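You operate a simulated robot arm through the tools that you are given. There is no shell and no other tool. Be economical: measure what you need, move in short steps, check, and stop when the job is done.

Carry out the task below with a simulated robot arm. There is one attempt and no reset: what you move stays moved.

## Task
Anneal the clamped rod, let it cool and free it.
Fine: close the guard, hold the orange button till the joint is blue; when the glow is gone open guard and clamps; leave the rod lying there.

It is judged by the outcome, as a careful person would: the job done as asked, and still so three seconds after it is handed in. It fails if anything else is knocked over, pushed out of place, dropped, spilled or broken.

## Robot
A 7-joint arm with a two-finger parallel gripper, fixed in place. Base frame: the origin is at the foot of the arm, x ahead of it, y to its left, z up. Units: mm, degrees, N and s.
With the tool pointing down near the work surface it reaches from about 280 to 520 mm from the base axis. Its first joint turns from -66.0 to 66.0 degrees. Payload 1.57 kg.
The TCP is the grasp point between the finger pads, 30 mm short of the fingertips. In the tool frame z runs along the fingers and y along their closing line. Largest opening 110 mm; finger width 24, thickness 12; the body of the gripper, 48 by 112 mm, starts 78 mm behind the TCP.
Orientation is that of the tool frame in the base frame, as a unit quaternion [x, y, z, w]. With the fingers straight down and closing along the base's y, the tool's x points along the base's -x, its y along +y and its z along -z.

## Interface
- The arm moves only by the tool apply_moves. Its argument "increments" is text: rows parted by semicolons, each of 7 numbers parted by spaces: the shift along the base's x, y, z in mm, then the turn, a rotation vector about the base's x, y, z in degrees, then the opening, from 0 (shut) to 1 (fully open). In form: dx dy dz rx ry rz claw; .... A call has 1 to 20 rows; each row is the pose to reach, as a shift and turn from the pose commanded when the call began. Rows are played at 5 a second. More than 50 mm and 8.6 degrees between two rows, or a gripper value outside its range, and nothing of the call is played. Where a pose cannot be reached the arm comes as near as it can. A force on the tool above 50 N (or 10 N above the force at the start of the call, whichever is more), or a blocked arm, ends the call early, and 0.2 s more pass. The fingers move at their own pace (about 108 mm/s each) and stop on an object; they squeeze with about 22 N. The grip force told is the motor's: it shows also when the fingers shut on nothing. Time passes only in rows, and 0.2 s behind the last, so rows that repeat a pose let the fingers close. The reply holds the time, the measured pose of the TCP, the force on the tool along the base axes, the opening and the grip force, in the units named above and with some noise.
- Cameras (640 x 400 px; columns grow to the right, rows downward): "scene" is fixed at [162.2, -390.7, 1405.3]; the picture's right is [0.79, -0.61, 0.00], its down [-0.34, -0.44, -0.83] and it looks along [0.51, 0.66, -0.55] (base axes); focal length 214 px, centre (320, 200). "wrist" rides on the gripper at [-36, 0, -80] in the tool frame; the picture's right is [0.00, -1.00, 0.00], its down [0.97, 0.00, -0.24] and it looks along [0.24, 0.00, 0.97] (tool axes); focal length 218 px, centre (320, 200). There is no depth. A picture from a camera that has moved, and an enlarged one, comes with that camera's place and axes in the base frame and with its lens.
- grab_frame(camera): a new picture of that camera. It takes no simulated time.
- inspect(camera, box): a new picture of the part [left, top, right, bottom] of that camera's present view, enlarged. It takes no simulated time.
- job_done(): hands the job in; it is judged then, once.

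Work in short steps. Places have to be worked out from the pictures, the camera data and where the tool is seen: move nearer, look again, correct. Check each grasp and each placing, and mend what went wrong. You have 120 turns and 84 pictures in all, those below and enlarged ones among them. Open the gripper and draw the arm clear of the work before you hand the job in, unless the task says otherwise; then end with one line.

The tools are called by a JSON object that holds its "method" and its "body". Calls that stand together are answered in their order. apply_moves: Moves the arm, as the interface text tells. Its arguments: {"type":"object","properties":{"increments":{"type":"string"}},"required":["increments"]} The other tools are called the same way: grab_frame (camera) takes a picture; inspect (camera, box) takes an enlarged picture of a part of a camera's view; job_done () hands the job in.

At the start:

```text
t: 0.0
eef_pos: [423.7, 143.4, 1255.9]
ee_rot: [-0.001, 1.0, 0.0, 0.0]
wrist_force: [0.2, -0.3, 0.4]
width: 110.1
grasp_force: 0.2
```

scene: 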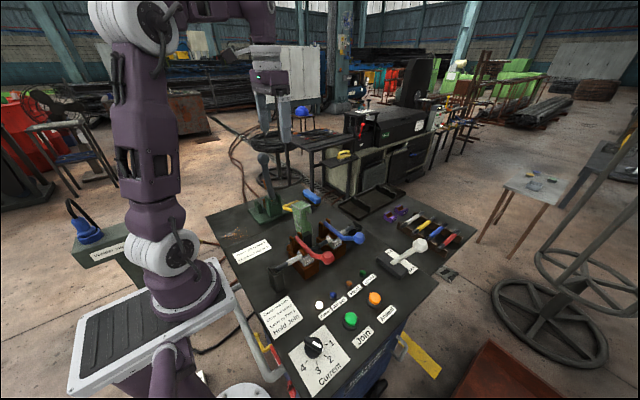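
wrist: 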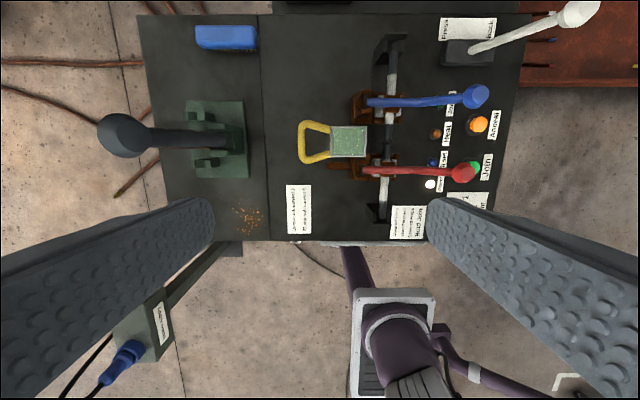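

I start with enlarged views of the bench to identify guard, clamps, buttons and labels.

{"method": "inspect", "body": {"camera": "scene", "box": [250, 180, 410, 280]}}

{"method": "inspect", "body": {"camera": "scene", "box": [240, 260, 420, 390]}}

{"method": "inspect", "body": {"camera": "wrist", "box": [270, 20, 530, 240]}}

```text
4.00 times, centred on (330, 230) of scene
camera zoom: at [162.2, -390.7, 1405.3], right [0.79, -0.61, 0.0], down [-0.34, -0.44, -0.83], along [0.51, 0.66, -0.55], focal length 858 px, centre (280, 80)
```

zoom: 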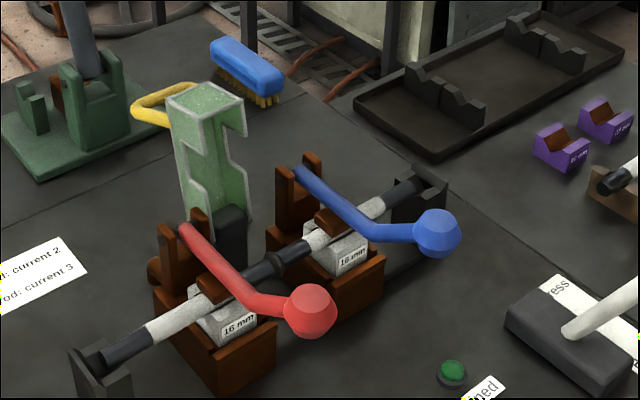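

```text
3.08 times, centred on (330, 325) of scene
camera zoom: at [162.2, -390.7, 1405.3], right [0.79, -0.61, 0.0], down [-0.34, -0.44, -0.83], along [0.51, 0.66, -0.55], focal length 660 px, centre (289, -185)
```

zoom: 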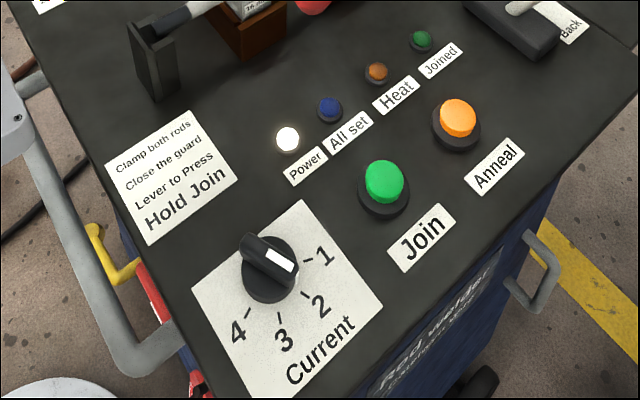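

```text
1.82 times, centred on (400, 130) of wrist
camera zoom: at [459.0, 143.1, 1335.9], right [0.0, -1.0, 0.0], down [-0.97, 0.0, 0.24], along [-0.24, 0.0, -0.97], focal length 397 px, centre (174, 327)
```

zoom: 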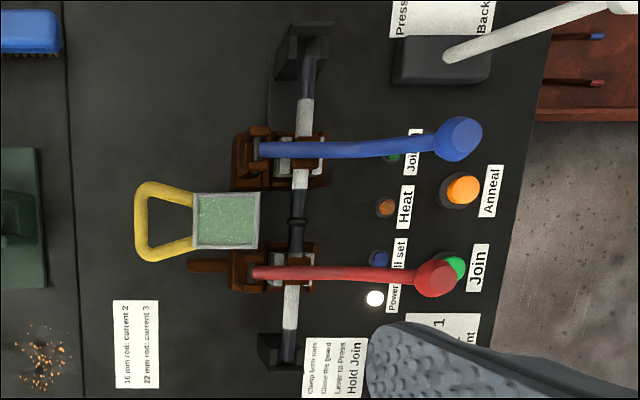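

The bench lies at about z≈820 (triangulated), the rod at y≈10, z≈890, and the open guard's handle at about (466,172,970). I descend toward a spot above the guard handle for a closer look.

{"method": "apply_moves", "body": {"increments": "10 10 -40 0 0 0 1; 20 20 -80 0 0 0 1; 30 28 -115 0 0 0 1; 36 28 -146 0 0 0 1"}}

{"method": "grab_frame", "body": {"camera": "wrist"}}

{"method": "inspect", "body": {"camera": "scene", "box": [230, 130, 370, 270]}}

```text
t: 1.0
eef_pos: [459.4, 171.5, 1109.0]
ee_rot: [0.0, 1.0, 0.0, 0.0]
wrist_force: [-0.5, 0.6, 0.0]
width: 109.9
grasp_force: 0.0
```

```text
78 pictures are left
camera wrist: at [494.7, 170.5, 1189.3], right [0.0, -1.0, 0.0], down [-0.97, 0.0, 0.24], along [-0.24, 0.0, -0.97], focal length 218 px, centre (320, 200)
```

wrist: 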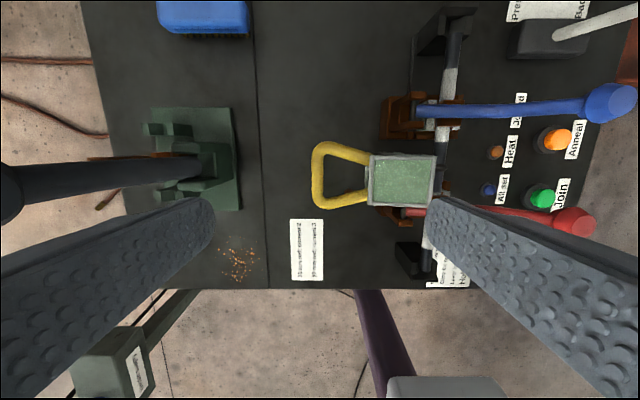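

```text
2.86 times, centred on (300, 200) of scene
camera zoom: at [162.2, -390.7, 1405.3], right [0.79, -0.61, 0.0], down [-0.34, -0.44, -0.83], along [0.51, 0.66, -0.55], focal length 613 px, centre (377, 200)
```

zoom: 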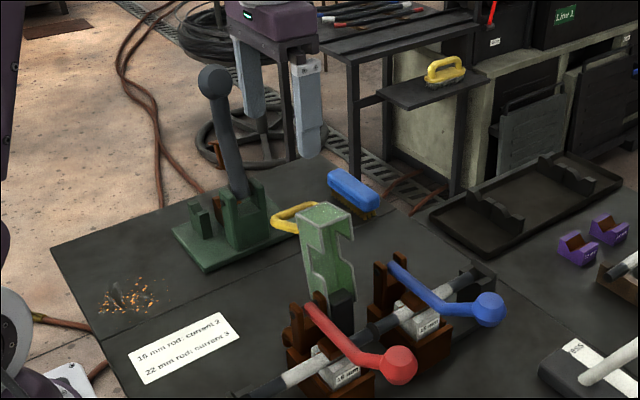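

The handle's outer bar is at about (465,171,977), with ~40 mm clear inside the loop. I narrow the fingers to 40 mm and straddle the bar, stopping a little high first.

{"method": "apply_moves", "body": {"increments": "6 0 0 0 0 0 0.38; 6 0 -20 0 0 0 0.38; 6 0 -60 0 0 0 0.38; 6 0 -90 0 0 0 0.38"}}

{"method": "grab_frame", "body": {"camera": "wrist"}}

{"method": "inspect", "body": {"camera": "scene", "box": [260, 160, 340, 240]}}

```text
t: 2.0
eef_pos: [466.6, 171.8, 1018.2]
ee_rot: [0.0, 1.0, 0.0, -0.001]
wrist_force: [-0.3, -0.3, -0.2]
width: 42.0
grasp_force: 0.1
```

```text
76 pictures are left
camera wrist: at [502.0, 171.2, 1099.3], right [0.0, -1.0, 0.0], down [-0.97, 0.0, 0.24], along [-0.24, 0.0, -0.97], focal length 218 px, centre (320, 200)
```

wrist: 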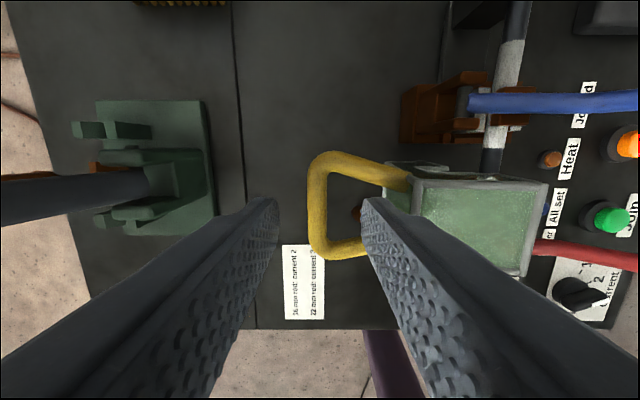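

```text
5.00 times, centred on (300, 200) of scene
camera zoom: at [162.2, -390.7, 1405.3], right [0.79, -0.61, 0.0], down [-0.34, -0.44, -0.83], along [0.51, 0.66, -0.55], focal length 1072 px, centre (420, 200)
```

zoom: 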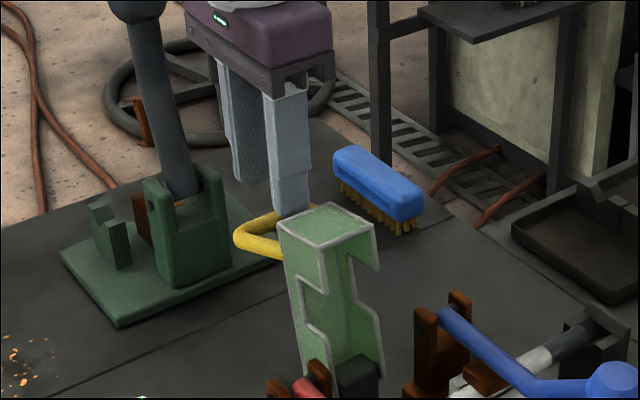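

The fingers straddle the bar, clear of the guard face. I lower to the bar height and close.

{"method": "apply_moves", "body": {"increments": "1 0 -20 0 0 0 0.36; 1 0 -38 0 0 0 0.36; 1 0 -38 0 0 0 0; 1 0 -38 0 0 0 0; 1 0 -38 0 0 0 0"}}

{"method": "grab_frame", "body": {"camera": "wrist"}}

{"method": "inspect", "body": {"camera": "scene", "box": [260, 160, 340, 240]}}

```text
t: 3.2
eef_pos: [466.4, 171.2, 981.0]
ee_rot: [0.0, 1.0, 0.0, 0.0]
wrist_force: [0.7, 4.6, 3.4]
width: 12.7
grasp_force: 22.1
```

```text
74 pictures are left
camera wrist: at [502.4, 171.9, 1061.9], right [0.0, -1.0, 0.0], down [-0.97, 0.0, 0.24], along [-0.24, 0.0, -0.97], focal length 218 px, centre (320, 200)
```

wrist: 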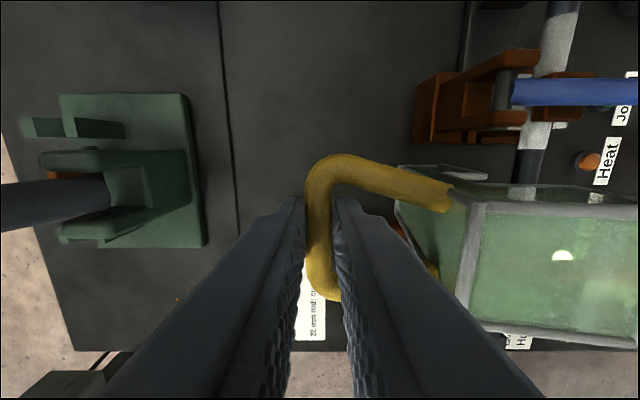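

```text
5.00 times, centred on (300, 200) of scene
camera zoom: at [162.2, -390.6, 1405.3], right [0.79, -0.61, 0.0], down [-0.34, -0.44, -0.83], along [0.51, 0.66, -0.55], focal length 1072 px, centre (420, 200)
```

zoom: 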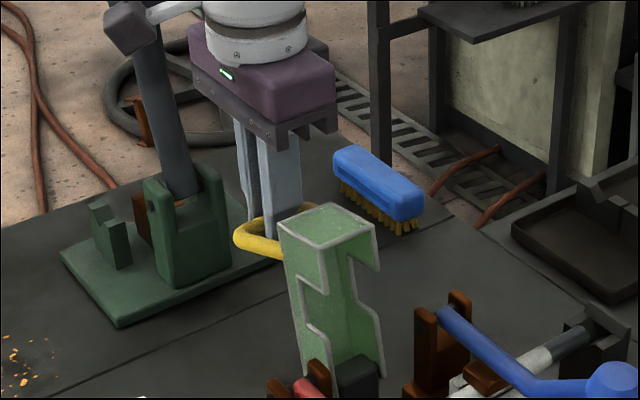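

The bar is gripped (12.7 mm). I start lifting it along the estimated hinge arc (axis near y≈65, z≈895) and watch the force.

{"method": "apply_moves", "body": {"increments": "0 -3.8 4.5 0 0 0 0; 0 -7.7 8.9 0 0 0 0; 0 -12 13 0 0 0 0; 0 -16.2 17.1 0 0 0 0"}}

```text
t: 4.2
eef_pos: [466.4, 155.1, 999.3]
ee_rot: [0.0, 1.0, 0.0, 0.0]
wrist_force: [5.4, 1.5, 0.8]
width: 12.8
grasp_force: 22.4
```

Force stays low, so the arc fits. I continue to about 30°.

{"method": "apply_moves", "body": {"increments": "0 -9.1 7.4 0 0 0 0; 0 -18.9 14.1 0 0 0 0; 0 -29.2 19.8 0 0 0 0; 0 -40 24.6 0 0 0 0"}}

{"method": "inspect", "body": {"camera": "scene", "box": [260, 150, 360, 250]}}

```text
t: 5.2
eef_pos: [466.3, 113.6, 1023.1]
ee_rot: [0.0, 1.0, 0.001, -0.001]
wrist_force: [4.2, -4.0, 0.2]
width: 12.6
grasp_force: 22.0
```

```text
4.00 times, centred on (310, 200) of scene
camera zoom: at [162.5, -390.8, 1405.2], right [0.79, -0.61, 0.0], down [-0.34, -0.44, -0.83], along [0.51, 0.66, -0.55], focal length 858 px, centre (360, 200)
```

zoom: 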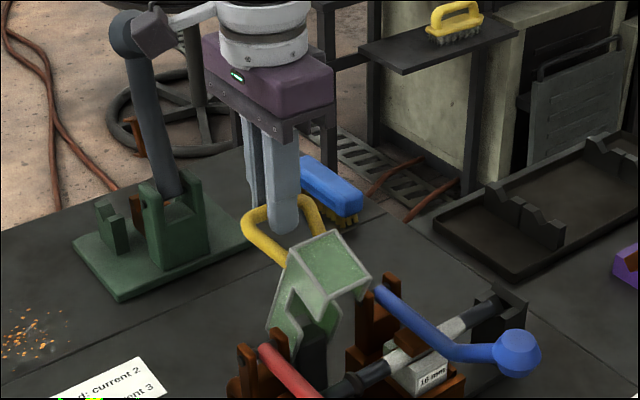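

The guard follows the handle cleanly. Continue the arc to about 60°.

{"method": "apply_moves", "body": {"increments": "0 -11.2 3.9 0 0 0 0; 0 -22.6 6.8 0 0 0 0; 0 -34.2 8.7 0 0 0 0; 0 -46 9.5 0 0 0 0; 0 -57.8 9.3 0 0 0 0; 0 -69.5 8.1 0 0 0 0"}}

{"method": "inspect", "body": {"camera": "scene", "box": [260, 150, 360, 250]}}

```text
t: 6.6
eef_pos: [466.4, 45.3, 1030.8]
ee_rot: [-0.001, 1.0, 0.0, 0.0]
wrist_force: [-2.6, 3.7, 0.2]
width: 12.5
grasp_force: 22.0
```

```text
4.00 times, centred on (310, 200) of scene
camera zoom: at [162.4, -390.5, 1405.3], right [0.79, -0.61, 0.0], down [-0.34, -0.44, -0.83], along [0.51, 0.66, -0.55], focal length 858 px, centre (360, 200)
```

zoom: 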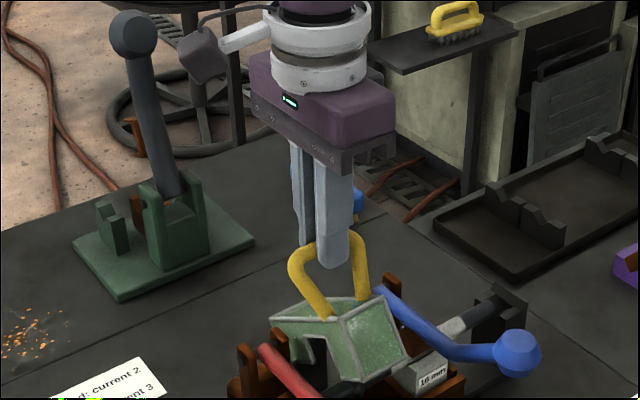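

About 60° closed; continue gently to 80°, checking for contact.

{"method": "apply_moves", "body": {"increments": "0 -11.6 -2.2 0 0 0 0; 0 -23 -5.5 0 0 0 0; 0 -34 -9.7 0 0 0 0; 0 -44.6 -14.8 0 0 0 0"}}

{"method": "inspect", "body": {"camera": "scene", "box": [260, 170, 360, 270]}}

```text
t: 7.6
eef_pos: [465.5, 2.8, 1014.6]
ee_rot: [-0.001, 1.0, 0.0, 0.0]
wrist_force: [1.1, 12.0, 0.9]
width: 11.6
grasp_force: 21.7
```

```text
4.00 times, centred on (310, 220) of scene
camera zoom: at [162.5, -390.3, 1405.3], right [0.79, -0.61, 0.0], down [-0.34, -0.44, -0.83], along [0.51, 0.66, -0.56], focal length 858 px, centre (360, 120)
```

zoom: 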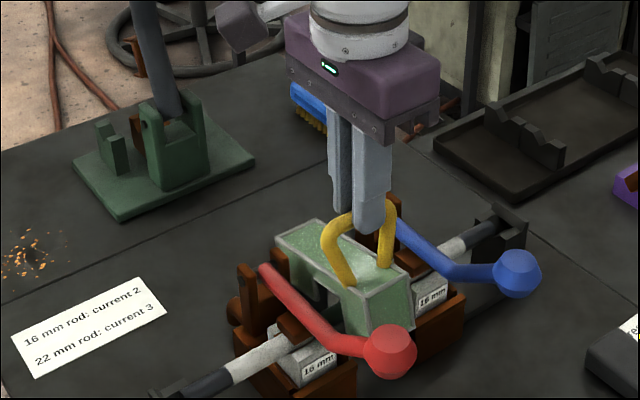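

Slight resistance (12 N) in y, maybe near the stop. I advance a little more.

{"method": "apply_moves", "body": {"increments": "0 -4 -3 0 0 0 0; 0 -8 -6 0 0 0 0; 0 -8 -6 0 0 0 0"}}

{"method": "grab_frame", "body": {"camera": "wrist"}}

{"method": "inspect", "body": {"camera": "scene", "box": [280, 190, 360, 270]}}

```text
t: 8.4
eef_pos: [467.3, -6.5, 1009.7]
ee_rot: [0.0, 1.0, 0.0, 0.0]
wrist_force: [-0.4, 14.3, 0.2]
width: 11.9
grasp_force: 22.2
```

```text
69 pictures are left
camera wrist: at [502.0, -6.9, 1090.4], right [0.0, -1.0, 0.0], down [-0.97, 0.0, 0.24], along [-0.24, 0.0, -0.97], focal length 218 px, centre (320, 200)
```

wrist: 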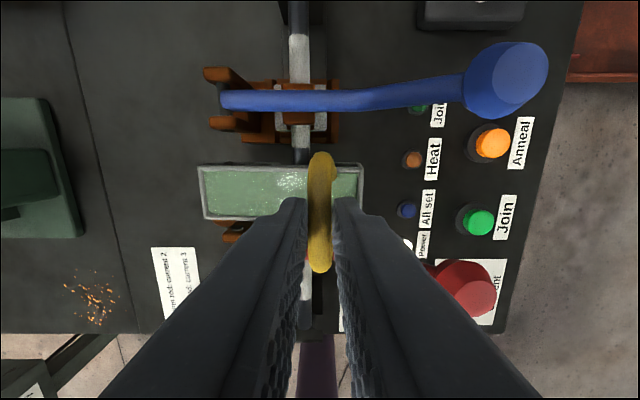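

```text
5.00 times, centred on (320, 230) of scene
camera zoom: at [162.4, -390.3, 1405.4], right [0.79, -0.61, 0.0], down [-0.34, -0.44, -0.83], along [0.51, 0.66, -0.56], focal length 1072 px, centre (320, 50)
```

zoom: 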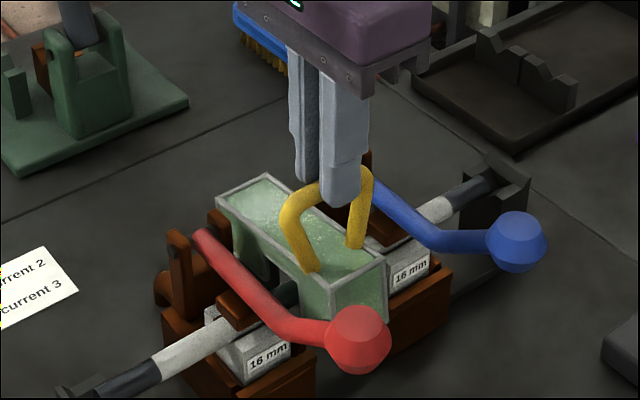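

The guard looks closed and pushes back. I open the fingers moderately and rise, then check that it sits flat.

{"method": "apply_moves", "body": {"increments": "0 -8 -6 0 0 0 0.4; 0 -6 -6 0 0 0 0.4; 0 -6 30 0 0 0 0.4; 0 -6 70 0 0 0 0.4"}}

{"method": "grab_frame", "body": {"camera": "wrist"}}

{"method": "inspect", "body": {"camera": "scene", "box": [270, 190, 370, 270]}}

```text
t: 9.4
eef_pos: [465.8, -13.2, 1081.5]
ee_rot: [0.0, 1.0, -0.001, 0.0]
wrist_force: [-0.4, 0.6, 0.4]
width: 44.0
grasp_force: 0.0
```

```text
67 pictures are left
camera wrist: at [501.6, -13.5, 1161.0], right [0.0, -1.0, 0.0], down [-0.97, 0.0, 0.24], along [-0.24, 0.0, -0.97], focal length 218 px, centre (320, 200)
```

wrist: 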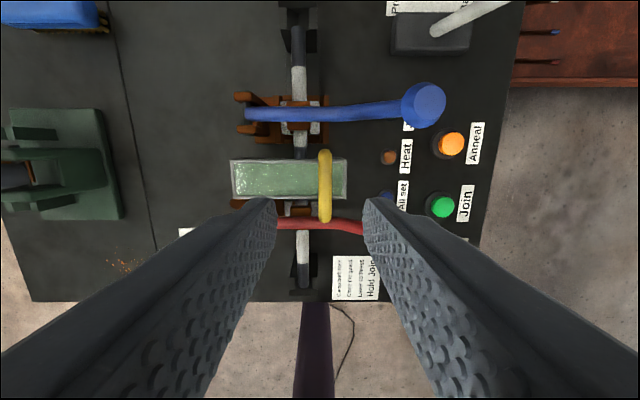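

```text
5.00 times, centred on (320, 230) of scene
camera zoom: at [162.2, -390.7, 1405.3], right [0.79, -0.61, 0.0], down [-0.34, -0.44, -0.83], along [0.51, 0.66, -0.55], focal length 1072 px, centre (320, 50)
```

zoom: 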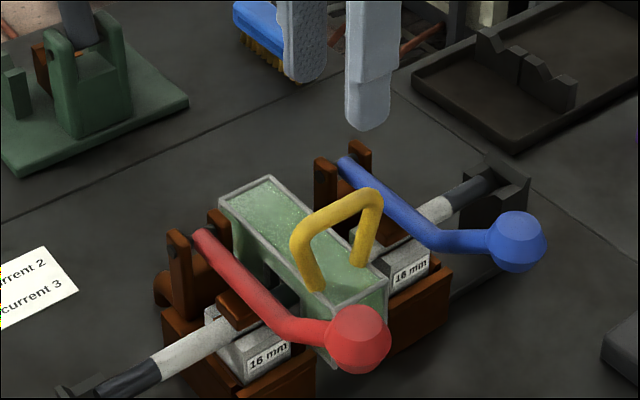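

The guard is down and flat. The orange Anneal button's top is at about (503,-203,840); I shut the fingers and move above it at safe height.

{"method": "apply_moves", "body": {"increments": "8 -40 10 0 0 0 0; 16 -85 10 0 0 0 0; 26 -130 10 0 0 0 0; 36 -175 0 0 0 0 0; 37 -190 -30 0 0 0 0; 37 -190 -70 0 0 0 0; 37 -190 -110 0 0 0 0"}}

{"method": "grab_frame", "body": {"camera": "wrist"}}

{"method": "inspect", "body": {"camera": "scene", "box": [300, 200, 420, 330]}}

```text
t: 11.0
eef_pos: [503.0, -203.8, 970.7]
ee_rot: [0.001, 1.0, 0.0, 0.0]
wrist_force: [0.4, -0.4, -0.3]
width: 0.0
grasp_force: 21.1
```

```text
65 pictures are left
camera wrist: at [538.6, -203.7, 1051.2], right [0.0, -1.0, 0.0], down [-0.97, 0.0, 0.24], along [-0.24, 0.0, -0.97], focal length 218 px, centre (320, 200)
```

wrist: 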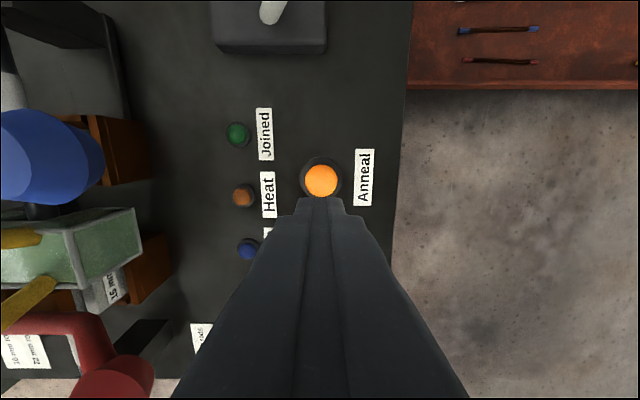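

```text
3.08 times, centred on (360, 265) of scene
camera zoom: at [162.2, -390.7, 1405.3], right [0.79, -0.61, 0.0], down [-0.34, -0.44, -0.83], along [0.51, 0.66, -0.55], focal length 660 px, centre (197, 0)
```

zoom: 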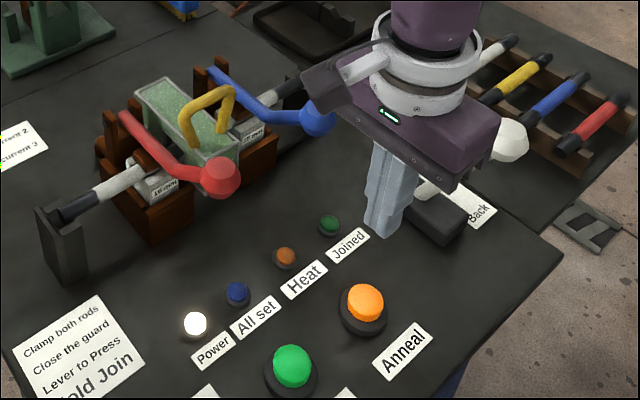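

Alignment is good within 2 mm. Descend to just above the button.

{"method": "apply_moves", "body": {"increments": "2 -1 -40 0 0 0 0; 2 -1 -75 0 0 0 0; 2 -1 -92 0 0 0 0"}}

{"method": "grab_frame", "body": {"camera": "wrist"}}

{"method": "inspect", "body": {"camera": "scene", "box": [300, 200, 420, 330]}}

```text
t: 11.8
eef_pos: [504.7, -205.3, 878.7]
ee_rot: [0.0, 1.0, 0.0, 0.0]
wrist_force: [-0.2, 0.2, -0.7]
width: 0.0
grasp_force: 21.4
```

```text
63 pictures are left
camera wrist: at [541.0, -204.1, 958.4], right [0.0, -1.0, 0.0], down [-0.97, 0.0, 0.24], along [-0.24, 0.0, -0.97], focal length 218 px, centre (320, 200)
```

wrist: 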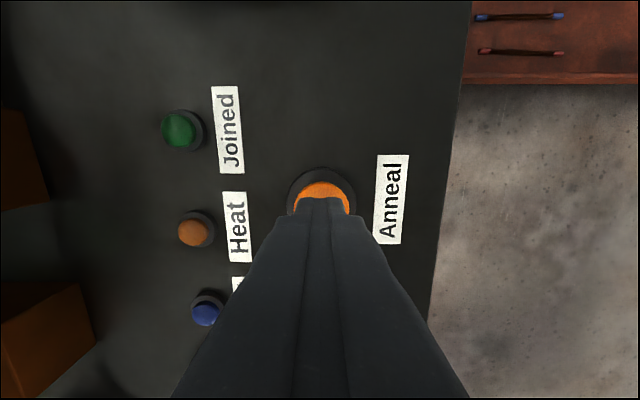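

```text
3.08 times, centred on (360, 265) of scene
camera zoom: at [162.2, -390.7, 1405.3], right [0.79, -0.61, 0.0], down [-0.34, -0.44, -0.83], along [0.51, 0.66, -0.55], focal length 660 px, centre (197, 0)
```

zoom: 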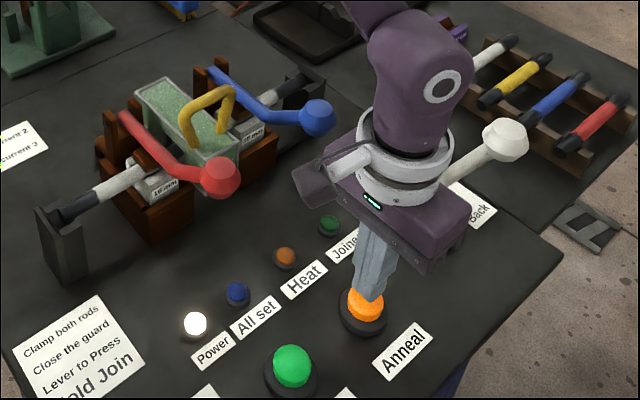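

Tip sits right above the button with the blue joint view unobstructed in the scene camera. I press down slowly.

{"method": "apply_moves", "body": {"increments": "0 0 -4 0 0 0 0; 0 0 -8 0 0 0 0"}}

```text
t: 12.4
eef_pos: [505.1, -205.5, 870.7]
ee_rot: [0.0, 1.0, 0.0, 0.0]
wrist_force: [1.0, -0.8, -0.2]
width: 0.0
grasp_force: 21.4
```

{"method": "apply_moves", "body": {"increments": "0 0 -3 0 0 0 0; 0 0 -5 0 0 0 0"}}

{"method": "inspect", "body": {"camera": "scene", "box": [290, 200, 410, 320]}}

```text
t: 13.0
eef_pos: [506.1, -205.7, 866.2]
ee_rot: [0.001, 1.0, 0.0, 0.0]
wrist_force: [-0.9, 0.4, 2.0]
width: 0.0
grasp_force: 21.7
```

```text
3.33 times, centred on (350, 260) of scene
camera zoom: at [162.1, -390.7, 1405.3], right [0.79, -0.61, 0.0], down [-0.34, -0.44, -0.83], along [0.51, 0.66, -0.55], focal length 715 px, centre (220, 0)
```

zoom: 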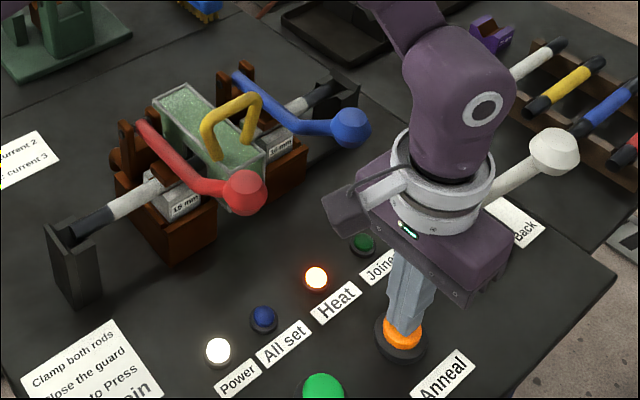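

The Heat lamp is lit, so it is annealing. I hold (1 mm deeper for margin) in short intervals and look at the joint.

{"method": "apply_moves", "body": {"increments": "0 0 -1 0 0 0 0; 0 0 -1 0 0 0 0"}}

{"method": "inspect", "body": {"camera": "scene", "box": [300, 220, 350, 260]}}

```text
t: 13.6
eef_pos: [504.6, -203.4, 864.8]
ee_rot: [0.0, 1.0, 0.0, 0.0]
wrist_force: [-0.5, -0.1, 2.6]
width: 0.0
grasp_force: 21.6
```

```text
10.00 times, centred on (325, 240) of scene
camera zoom: at [162.1, -390.7, 1405.3], right [0.79, -0.61, 0.0], down [-0.34, -0.44, -0.83], along [0.51, 0.66, -0.55], focal length 2145 px, centre (270, -200)
```

zoom: 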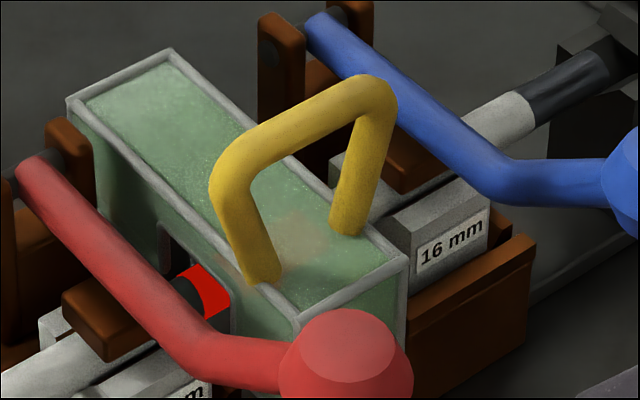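

The rod glows red by the joint, visible in the guard's notch. Keep holding in short steps.

{"method": "apply_moves", "body": {"increments": "0 0 0 0 0 0 0; 0 0 0 0 0 0 0"}}

{"method": "inspect", "body": {"camera": "scene", "box": [300, 220, 350, 260]}}

```text
t: 14.2
eef_pos: [505.0, -204.3, 865.4]
ee_rot: [0.0, 1.0, 0.0, 0.0]
wrist_force: [-0.5, -1.1, 2.3]
width: 0.0
grasp_force: 21.6
```

```text
10.00 times, centred on (325, 240) of scene
camera zoom: at [162.1, -390.7, 1405.3], right [0.79, -0.61, 0.0], down [-0.34, -0.44, -0.83], along [0.51, 0.66, -0.55], focal length 2145 px, centre (270, -200)
```

zoom: 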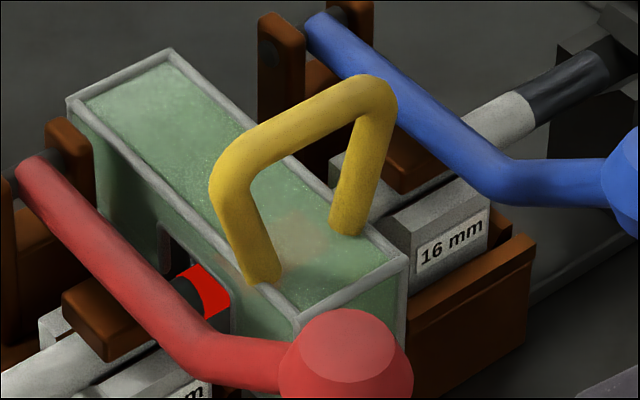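

No change yet; hold on a bit and watch both the notch and the translucent top.

{"method": "apply_moves", "body": {"increments": "0 0 0 0 0 0 0; 0 0 0 0 0 0 0; 0 0 0 0 0 0 0"}}

{"method": "inspect", "body": {"camera": "scene", "box": [310, 230, 335, 250]}}

```text
t: 15.0
eef_pos: [505.5, -204.2, 865.1]
ee_rot: [-0.001, 1.0, 0.0, 0.0]
wrist_force: [0.1, -1.8, 3.3]
width: 0.0
grasp_force: 21.0
```

```text
16.00 times, centred on (322, 240) of scene
camera zoom: at [162.2, -390.7, 1405.3], right [0.79, -0.61, 0.0], down [-0.34, -0.44, -0.83], along [0.51, 0.66, -0.55], focal length 3432 px, centre (280, -440)
```

zoom: 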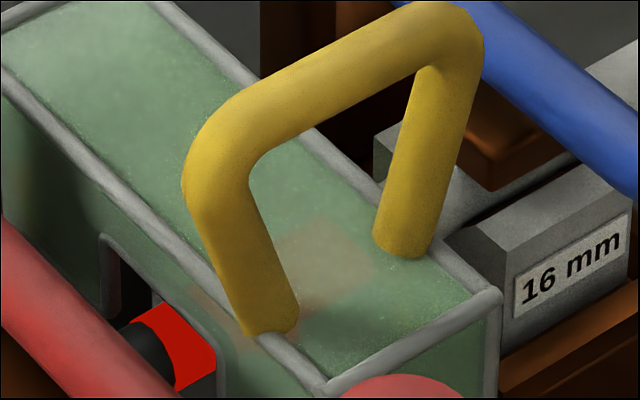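

The joint shows faintly through the lid as a straw/tan patch; the red is a glow band. Continue holding and track that patch.

{"method": "apply_moves", "body": {"increments": "0 0 0 0 0 0 0; 0 0 0 0 0 0 0; 0 0 0 0 0 0 0"}}

{"method": "inspect", "body": {"camera": "scene", "box": [310, 230, 335, 250]}}

```text
t: 15.8
eef_pos: [506.1, -204.1, 865.1]
ee_rot: [0.0, 1.0, 0.0, 0.0]
wrist_force: [0.5, -1.2, 2.8]
width: 0.0
grasp_force: 21.6
```

```text
16.00 times, centred on (322, 240) of scene
camera zoom: at [162.2, -390.7, 1405.3], right [0.79, -0.61, 0.0], down [-0.34, -0.44, -0.83], along [0.51, 0.66, -0.55], focal length 3432 px, centre (280, -440)
```

zoom: 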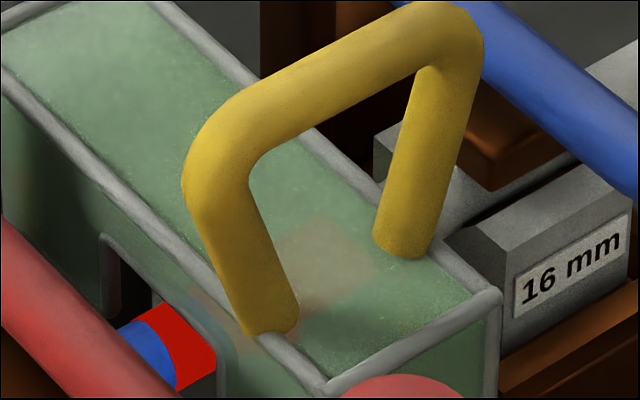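

The joint collar has turned blue. I release the button straight away.

{"method": "apply_moves", "body": {"increments": "0 0 15 0 0 0 0; 0 0 50 0 0 0 0; 0 0 90 0 0 0 0"}}

{"method": "inspect", "body": {"camera": "scene", "box": [290, 220, 390, 290]}}

```text
t: 16.6
eef_pos: [504.6, -203.9, 955.0]
ee_rot: [0.0, 1.0, 0.0, 0.0]
wrist_force: [0.8, -0.8, -0.1]
width: 0.1
grasp_force: 20.8
```

```text
5.71 times, centred on (340, 255) of scene
camera zoom: at [162.2, -390.7, 1405.3], right [0.79, -0.61, 0.0], down [-0.34, -0.44, -0.83], along [0.51, 0.66, -0.55], focal length 1226 px, centre (206, -114)
```

zoom: 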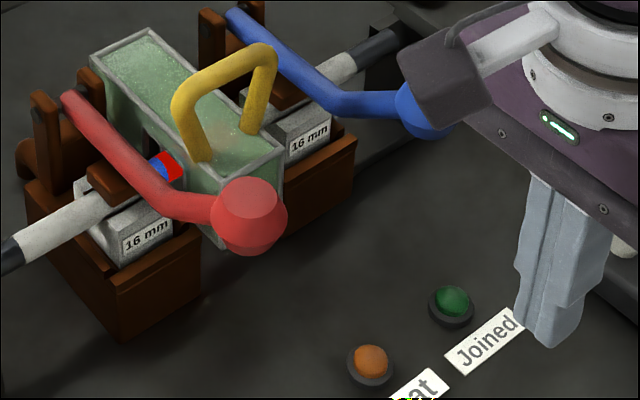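

Heat lamp is off; the band still glows. While it cools I rise and move near the guard handle, on its -y side, well above.

{"method": "apply_moves", "body": {"increments": "0 0 45 0 0 0 0; 0 0 90 0 0 0 0; 0 0 130 0 0 0 0; -10 45 130 0 0 0 0; -20 90 130 0 0 0 0; -38 125 130 0 0 0 0; -38 125 130 0 0 0 0; -38 125 130 0 0 0 0; -38 125 130 0 0 0 0; -38 125 130 0 0 0 0; -38 125 130 0 0 0 0; -38 125 130 0 0 0 0; -38 125 130 0 0 0 0; -38 125 130 0 0 0 0"}}

{"method": "inspect", "body": {"camera": "scene", "box": [290, 210, 370, 270]}}

{"method": "grab_frame", "body": {"camera": "wrist"}}

```text
t: 19.6
eef_pos: [468.1, -78.0, 1084.9]
ee_rot: [0.0, 1.0, 0.0, 0.0]
wrist_force: [0.4, 0.3, 0.4]
width: 0.0
grasp_force: 21.4
```

```text
6.67 times, centred on (330, 240) of scene
camera zoom: at [162.2, -390.7, 1405.3], right [0.79, -0.61, 0.0], down [-0.34, -0.44, -0.83], along [0.51, 0.66, -0.55], focal length 1430 px, centre (253, -67)
```

zoom: 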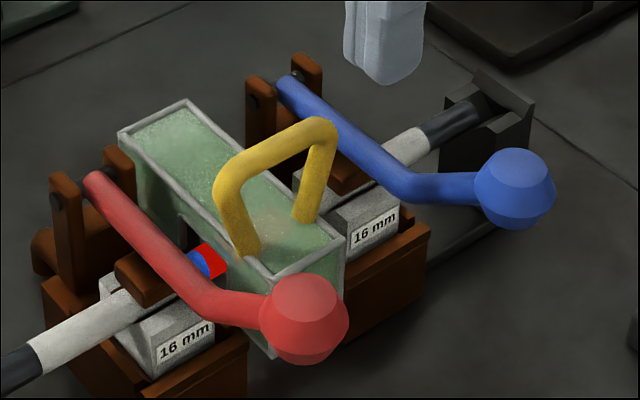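

```text
54 pictures are left
camera wrist: at [503.2, -78.7, 1165.5], right [0.0, -1.0, 0.0], down [-0.97, 0.0, 0.24], along [-0.24, 0.0, -0.97], focal length 218 px, centre (320, 200)
```

wrist: 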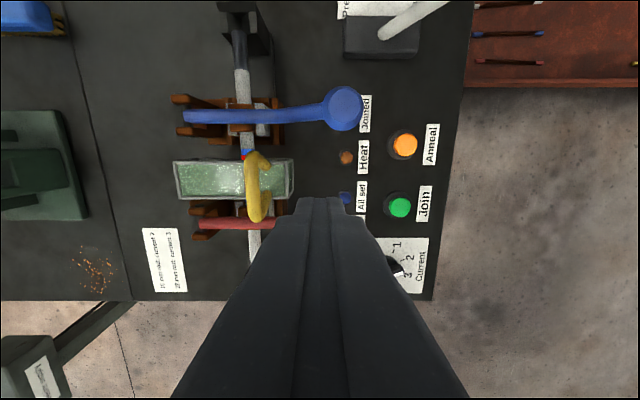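

Still glowing red; wait with the arm still.

{"method": "apply_moves", "body": {"increments": "0 0 0 0 0 0 0; 0 0 0 0 0 0 0; 0 0 0 0 0 0 0; 0 0 0 0 0 0 0; 0 0 0 0 0 0 0; 0 0 0 0 0 0 0; 0 0 0 0 0 0 0; 0 0 0 0 0 0 0; 0 0 0 0 0 0 0; 0 0 0 0 0 0 0; 0 0 0 0 0 0 0; 0 0 0 0 0 0 0; 0 0 0 0 0 0 0; 0 0 0 0 0 0 0; 0 0 0 0 0 0 0; 0 0 0 0 0 0 0; 0 0 0 0 0 0 0; 0 0 0 0 0 0 0; 0 0 0 0 0 0 0; 0 0 0 0 0 0 0"}}

{"method": "inspect", "body": {"camera": "scene", "box": [310, 230, 335, 250]}}

```text
t: 23.8
eef_pos: [467.1, -78.1, 1085.1]
ee_rot: [0.0, 1.0, 0.0, 0.0]
wrist_force: [0.9, 0.4, -0.4]
width: 0.1
grasp_force: 21.4
```

```text
16.00 times, centred on (322, 240) of scene
camera zoom: at [162.2, -390.7, 1405.3], right [0.79, -0.61, 0.0], down [-0.34, -0.44, -0.83], along [0.51, 0.66, -0.55], focal length 3432 px, centre (280, -440)
```

zoom: 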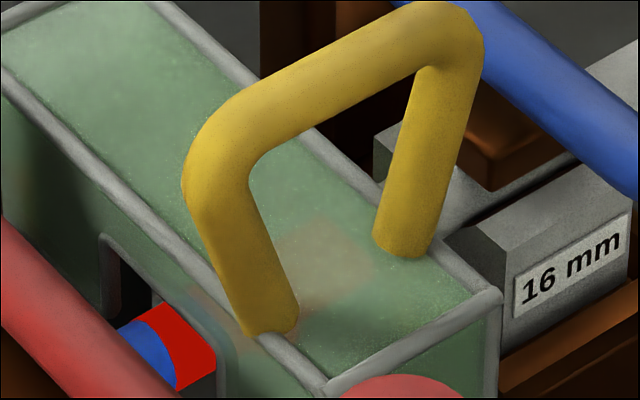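

Glow is only slightly dimmer; continue waiting.

{"method": "apply_moves", "body": {"increments": "0 0 0 0 0 0 0; 0 0 0 0 0 0 0; 0 0 0 0 0 0 0; 0 0 0 0 0 0 0; 0 0 0 0 0 0 0; 0 0 0 0 0 0 0; 0 0 0 0 0 0 0; 0 0 0 0 0 0 0; 0 0 0 0 0 0 0; 0 0 0 0 0 0 0; 0 0 0 0 0 0 0; 0 0 0 0 0 0 0; 0 0 0 0 0 0 0; 0 0 0 0 0 0 0; 0 0 0 0 0 0 0; 0 0 0 0 0 0 0; 0 0 0 0 0 0 0; 0 0 0 0 0 0 0; 0 0 0 0 0 0 0; 0 0 0 0 0 0 0"}}

{"method": "inspect", "body": {"camera": "scene", "box": [310, 230, 335, 250]}}

```text
t: 28.0
eef_pos: [467.7, -78.8, 1085.3]
ee_rot: [0.0, 1.0, 0.0, 0.0]
wrist_force: [-0.4, 0.4, 0.0]
width: 0.0
grasp_force: 21.4
```

```text
16.00 times, centred on (322, 240) of scene
camera zoom: at [162.2, -390.7, 1405.3], right [0.79, -0.61, 0.0], down [-0.34, -0.44, -0.83], along [0.51, 0.66, -0.55], focal length 3432 px, centre (280, -440)
```

zoom: 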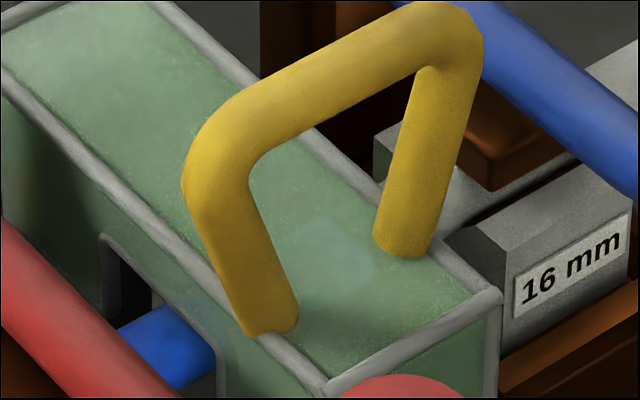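

The glow is gone and the joint is solid blue. Re-triangulated, the closed handle bar is at about (466,-16,973) (hinge near y≈80, z≈882); I position the opened fingers above it.

{"method": "apply_moves", "body": {"increments": "0 30 0 0 0 0 0.4; -1 61 0 0 0 0 0.4; -1 61 -30 0 0 0 0.4; -1 61 -65 0 0 0 0.4"}}

{"method": "grab_frame", "body": {"camera": "wrist"}}

{"method": "inspect", "body": {"camera": "scene", "box": [280, 180, 380, 260]}}

```text
t: 29.0
eef_pos: [465.0, -18.4, 1019.0]
ee_rot: [0.0, 1.0, 0.0, 0.0]
wrist_force: [-0.2, 1.0, 0.1]
width: 44.0
grasp_force: 0.0
```

```text
51 pictures are left
camera wrist: at [501.7, -18.3, 1100.0], right [0.0, -1.0, 0.0], down [-0.97, 0.0, 0.24], along [-0.24, 0.0, -0.97], focal length 218 px, centre (320, 200)
```

wrist: 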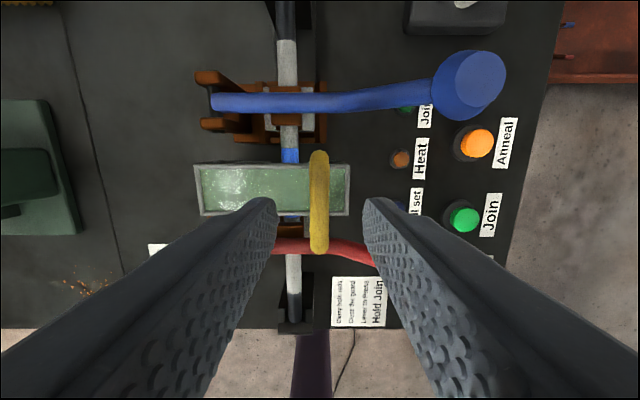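

```text
5.00 times, centred on (330, 220) of scene
camera zoom: at [162.2, -390.7, 1405.3], right [0.79, -0.61, 0.0], down [-0.34, -0.44, -0.83], along [0.51, 0.66, -0.55], focal length 1072 px, centre (270, 100)
```

zoom: 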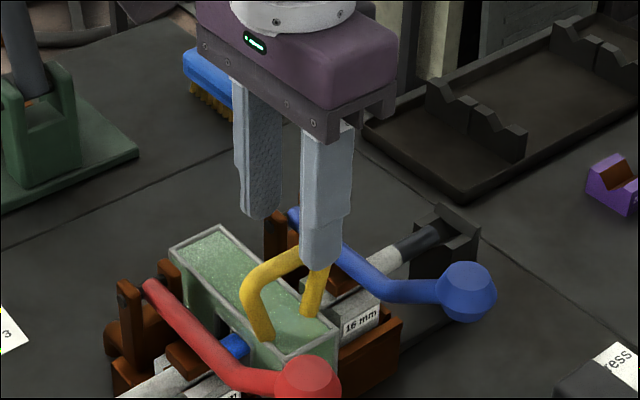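

The bar is centred between the fingers. Lower 41 mm and grip it.

{"method": "apply_moves", "body": {"increments": "0 0 -20 0 0 0 0.38; 0 0 -41 0 0 0 0.38; 0 0 -41 0 0 0 0; 0 0 -41 0 0 0 0; 0 0 -41 0 0 0 0"}}

```text
t: 30.2
eef_pos: [466.9, -17.7, 978.4]
ee_rot: [0.0, 1.0, 0.0, 0.001]
wrist_force: [-1.0, 2.2, 0.3]
width: 11.9
grasp_force: 21.8
```

Gripped. Now I follow the reverse arc about (y 80, z 882), first 20° to check force.

{"method": "apply_moves", "body": {"increments": "0 4 4.2 0 0 0 0; 0 8.3 8.1 0 0 0 0; 0 12.7 12 0 0 0 0; 0 17.3 15.5 0 0 0 0; 0 26.9 22 0 0 0 0; 0 37 27.7 0 0 0 0"}}

{"method": "inspect", "body": {"camera": "scene", "box": [270, 160, 370, 260]}}

```text
t: 31.6
eef_pos: [466.8, 18.9, 1007.0]
ee_rot: [0.001, 1.0, 0.0, 0.0]
wrist_force: [-3.5, -5.1, 7.9]
width: 12.3
grasp_force: 21.5
```

```text
4.00 times, centred on (320, 210) of scene
camera zoom: at [161.9, -390.8, 1405.3], right [0.79, -0.61, 0.0], down [-0.34, -0.44, -0.83], along [0.51, 0.66, -0.55], focal length 858 px, centre (320, 160)
```

zoom: 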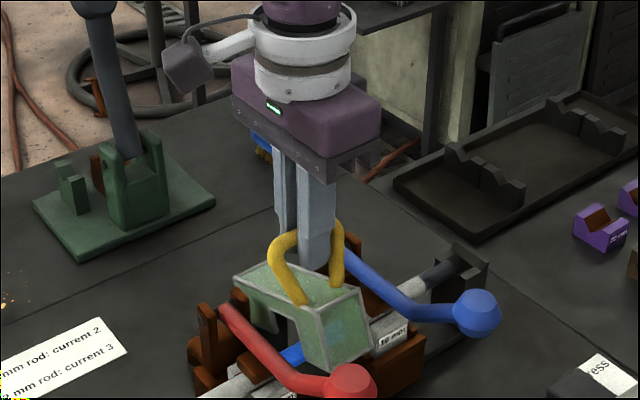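

The guard lifts smoothly. Continue along the arc to about 10° from its original open position.

{"method": "apply_moves", "body": {"increments": "0 10.6 4.6 0 0 0 0; 0 21.5 8.6 0 0 0 0; 0 32.8 11.3 0 0 0 0; 0 44.2 13.4 0 0 0 0; 0 55.8 14 0 0 0 0; 0 67.3 14.1 0 0 0 0; 0 78.9 12.8 0 0 0 0; 0 90.3 10.8 0 0 0 0; 0 101.5 7.5 0 0 0 0; 0 112.3 3.5 0 0 0 0; 0 122.8 -1.7 0 0 0 0; 0 132.8 -7.4 0 0 0 0"}}

{"method": "inspect", "body": {"camera": "scene", "box": [250, 150, 370, 260]}}

```text
t: 34.2
eef_pos: [465.7, 150.3, 998.2]
ee_rot: [0.0, 1.0, -0.001, 0.0]
wrist_force: [3.6, -7.7, 0.5]
width: 12.8
grasp_force: 22.2
```

```text
3.64 times, centred on (310, 205) of scene
camera zoom: at [162.4, -390.9, 1405.2], right [0.79, -0.61, 0.0], down [-0.34, -0.44, -0.83], along [0.51, 0.66, -0.55], focal length 780 px, centre (356, 182)
```

zoom: 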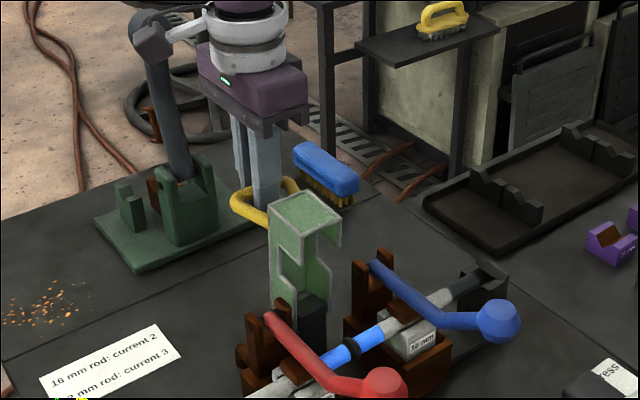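

Rod and joint are blue and no glow remains. I bring the guard the last bit to its original rest position, release and rise.

{"method": "apply_moves", "body": {"increments": "0 9.4 -7 0 0 0 0; 0 19 -15 0 0 0 0; 0 20 -16 0 0 0 0; 0 20 -16 0 0 0 0.36; 0 20 -16 0 0 0 0.36; 0 20 20 0 0 0 0.36; 0 20 60 0 0 0 0.36; 0 20 90 0 0 0 0.36"}}

{"method": "inspect", "body": {"camera": "scene", "box": [250, 160, 370, 280]}}

{"method": "grab_frame", "body": {"camera": "wrist"}}

```text
t: 36.0
eef_pos: [466.4, 172.8, 1088.9]
ee_rot: [0.0, 1.0, 0.0, 0.0]
wrist_force: [-0.2, -0.2, -0.4]
width: 39.7
grasp_force: 0.0
```

```text
3.33 times, centred on (310, 220) of scene
camera zoom: at [162.2, -390.7, 1405.3], right [0.79, -0.61, 0.0], down [-0.34, -0.44, -0.83], along [0.51, 0.66, -0.55], focal length 715 px, centre (353, 133)
```

zoom: 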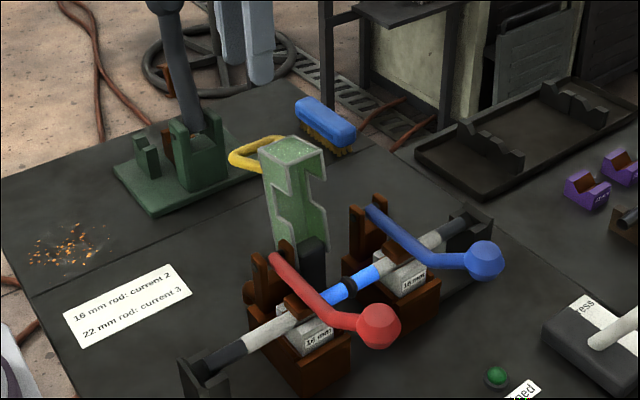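

```text
46 pictures are left
camera wrist: at [502.1, 172.2, 1169.4], right [0.0, -1.0, 0.0], down [-0.97, 0.0, 0.24], along [-0.24, 0.0, -0.97], focal length 218 px, centre (320, 200)
```

wrist: 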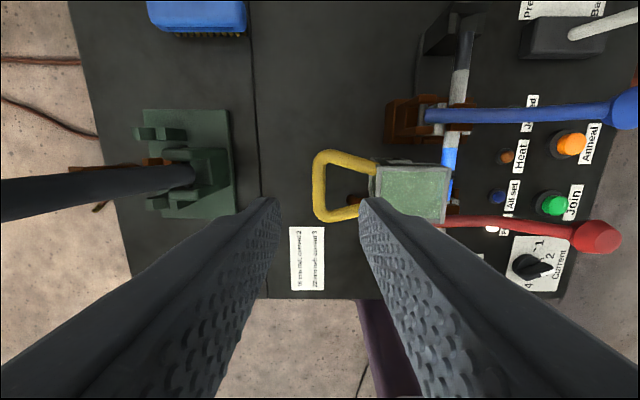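

The guard is open and standing. Next the clamp levers: knobs at about (533,-97,970) and (416,-95,970), pivoting about x near y≈65. I yaw the gripper -90° so it closes along x, and move above the blue knob.

{"method": "apply_moves", "body": {"increments": "0 0 20 0 0 0 0.36; 6 -27 30 0 0 -8.2 0.5; 12 -54 30 0 0 -16.4 0.65; 19 -81 30 0 0 -24.6 0.65; 26 -108 30 0 0 -32.8 0.65; 33 -135 30 0 0 -41 0.65; 40 -162 30 0 0 -49.2 0.65; 47 -189 30 0 0 -57.4 0.65; 54 -216 30 0 0 -65.6 0.65; 60 -243 30 0 0 -73.8 0.65; 67 -270 30 0 0 -82 0.65; 67 -270 10 0 0 -90 0.65"}}

{"method": "grab_frame", "body": {"camera": "wrist"}}

{"method": "grab_frame", "body": {"camera": "scene"}}

```text
t: 38.6
eef_pos: [534.1, -100.6, 1098.4]
ee_rot: [0.708, 0.706, -0.001, 0.0]
wrist_force: [0.1, -0.1, 0.2]
width: 71.5
grasp_force: 0.1
```

```text
45 pictures are left
camera wrist: at [533.3, -134.9, 1179.1], right [-1.0, 0.0, 0.0], down [0.0, 0.97, 0.24], along [0.0, 0.24, -0.97], focal length 218 px, centre (320, 200)
```

wrist: 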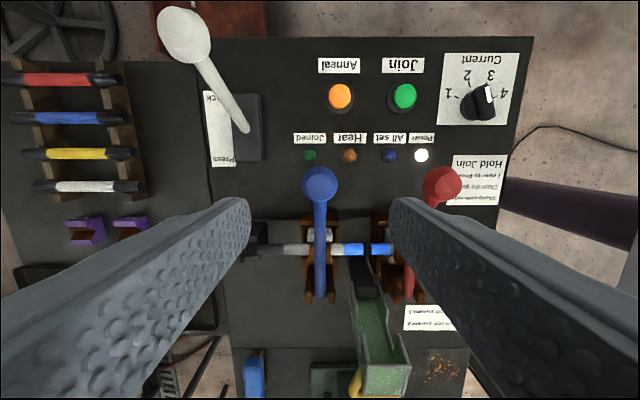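

```text
44 pictures are left
```

scene: 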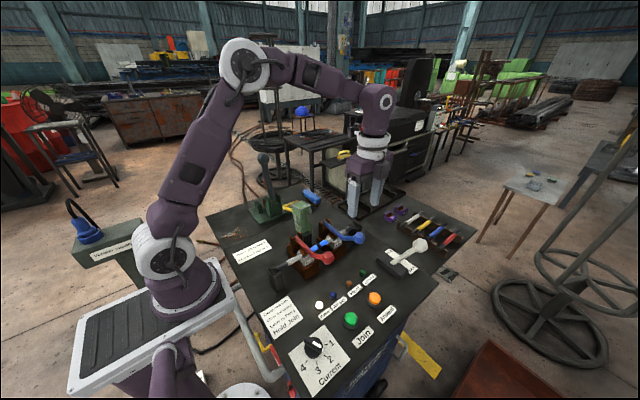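

The blue knob is centred at (533,-100,970), ~37 mm wide. Lower and straddle it.

{"method": "apply_moves", "body": {"increments": "0 0 -40 0 0 0 0.6; 0 0 -80 0 0 0 0.6; 0 0 -110 0 0 0 0.6; 0 0 -127 0 0 0 0.6"}}

{"method": "grab_frame", "body": {"camera": "wrist"}}

{"method": "inspect", "body": {"camera": "scene", "box": [310, 190, 410, 270]}}

```text
t: 39.6
eef_pos: [533.6, -96.9, 971.0]
ee_rot: [0.707, 0.707, 0.001, 0.0]
wrist_force: [0.3, -0.8, -1.0]
width: 66.0
grasp_force: 0.1
```

```text
43 pictures are left
camera wrist: at [533.1, -133.2, 1051.4], right [-1.0, 0.0, 0.0], down [0.0, 0.97, 0.24], along [0.0, 0.24, -0.97], focal length 218 px, centre (320, 200)
```

wrist: 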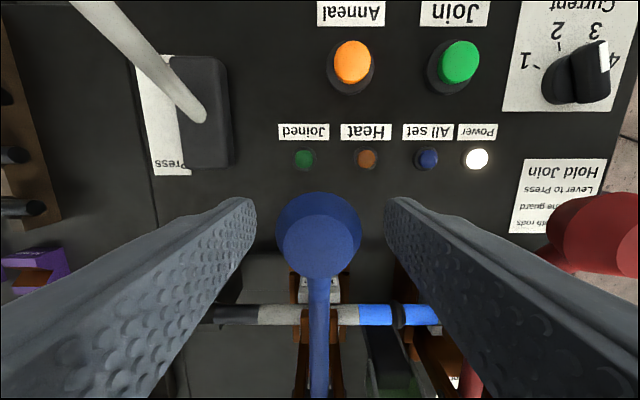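

```text
5.00 times, centred on (360, 230) of scene
camera zoom: at [162.2, -390.7, 1405.3], right [0.79, -0.61, 0.0], down [-0.34, -0.44, -0.83], along [0.51, 0.66, -0.55], focal length 1072 px, centre (120, 50)
```

zoom: 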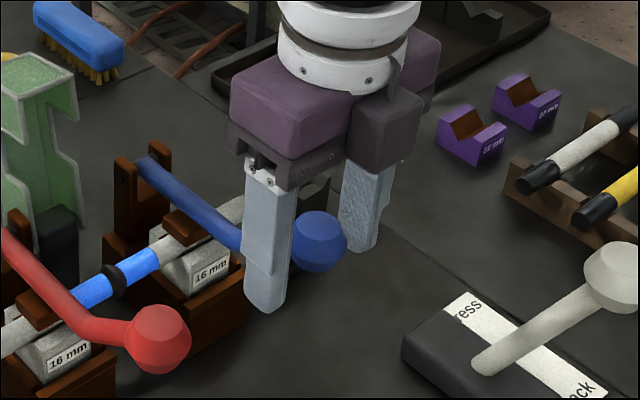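

The knob sits between the pads. Close the fingers on it.

{"method": "apply_moves", "body": {"increments": "0 -2 0 0 0 0 0.6; 0 -2 0 0 0 0 0; 0 -2 0 0 0 0 0; 0 -2 0 0 0 0 0"}}

```text
t: 40.6
eef_pos: [533.1, -99.0, 972.3]
ee_rot: [0.707, 0.707, 0.002, 0.001]
wrist_force: [7.1, 0.8, 0.0]
width: 35.3
grasp_force: 21.9
```

Gripped at 35 mm. Lift the first 5° along the estimated arc (pivot y≈65, z≈920) and check force.

{"method": "apply_moves", "body": {"increments": "0 1.2 3.5 0 0 0 0; 0 2.5 7 0 0 0 0; 0 3.7 10.5 0 0 0 0; 0 5 14.1 0 0 0 0"}}

{"method": "inspect", "body": {"camera": "scene", "box": [310, 190, 390, 260]}}

```text
t: 41.6
eef_pos: [533.6, -94.5, 985.7]
ee_rot: [0.707, 0.707, 0.0, 0.0]
wrist_force: [14.0, 4.0, 0.6]
width: 35.2
grasp_force: 22.4
```

```text
5.71 times, centred on (350, 225) of scene
camera zoom: at [162.7, -390.6, 1405.2], right [0.79, -0.61, 0.0], down [-0.34, -0.44, -0.83], along [0.51, 0.66, -0.56], focal length 1226 px, centre (149, 57)
```

zoom: 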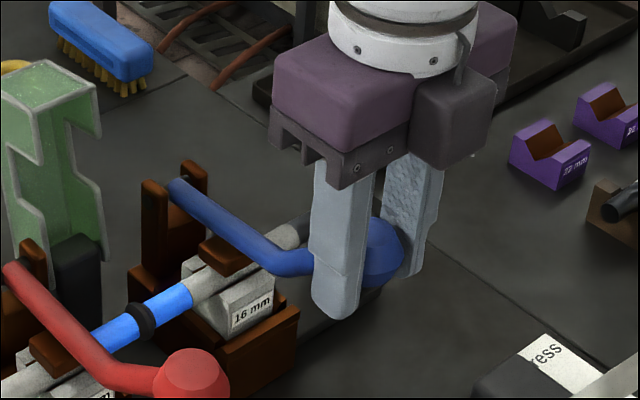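

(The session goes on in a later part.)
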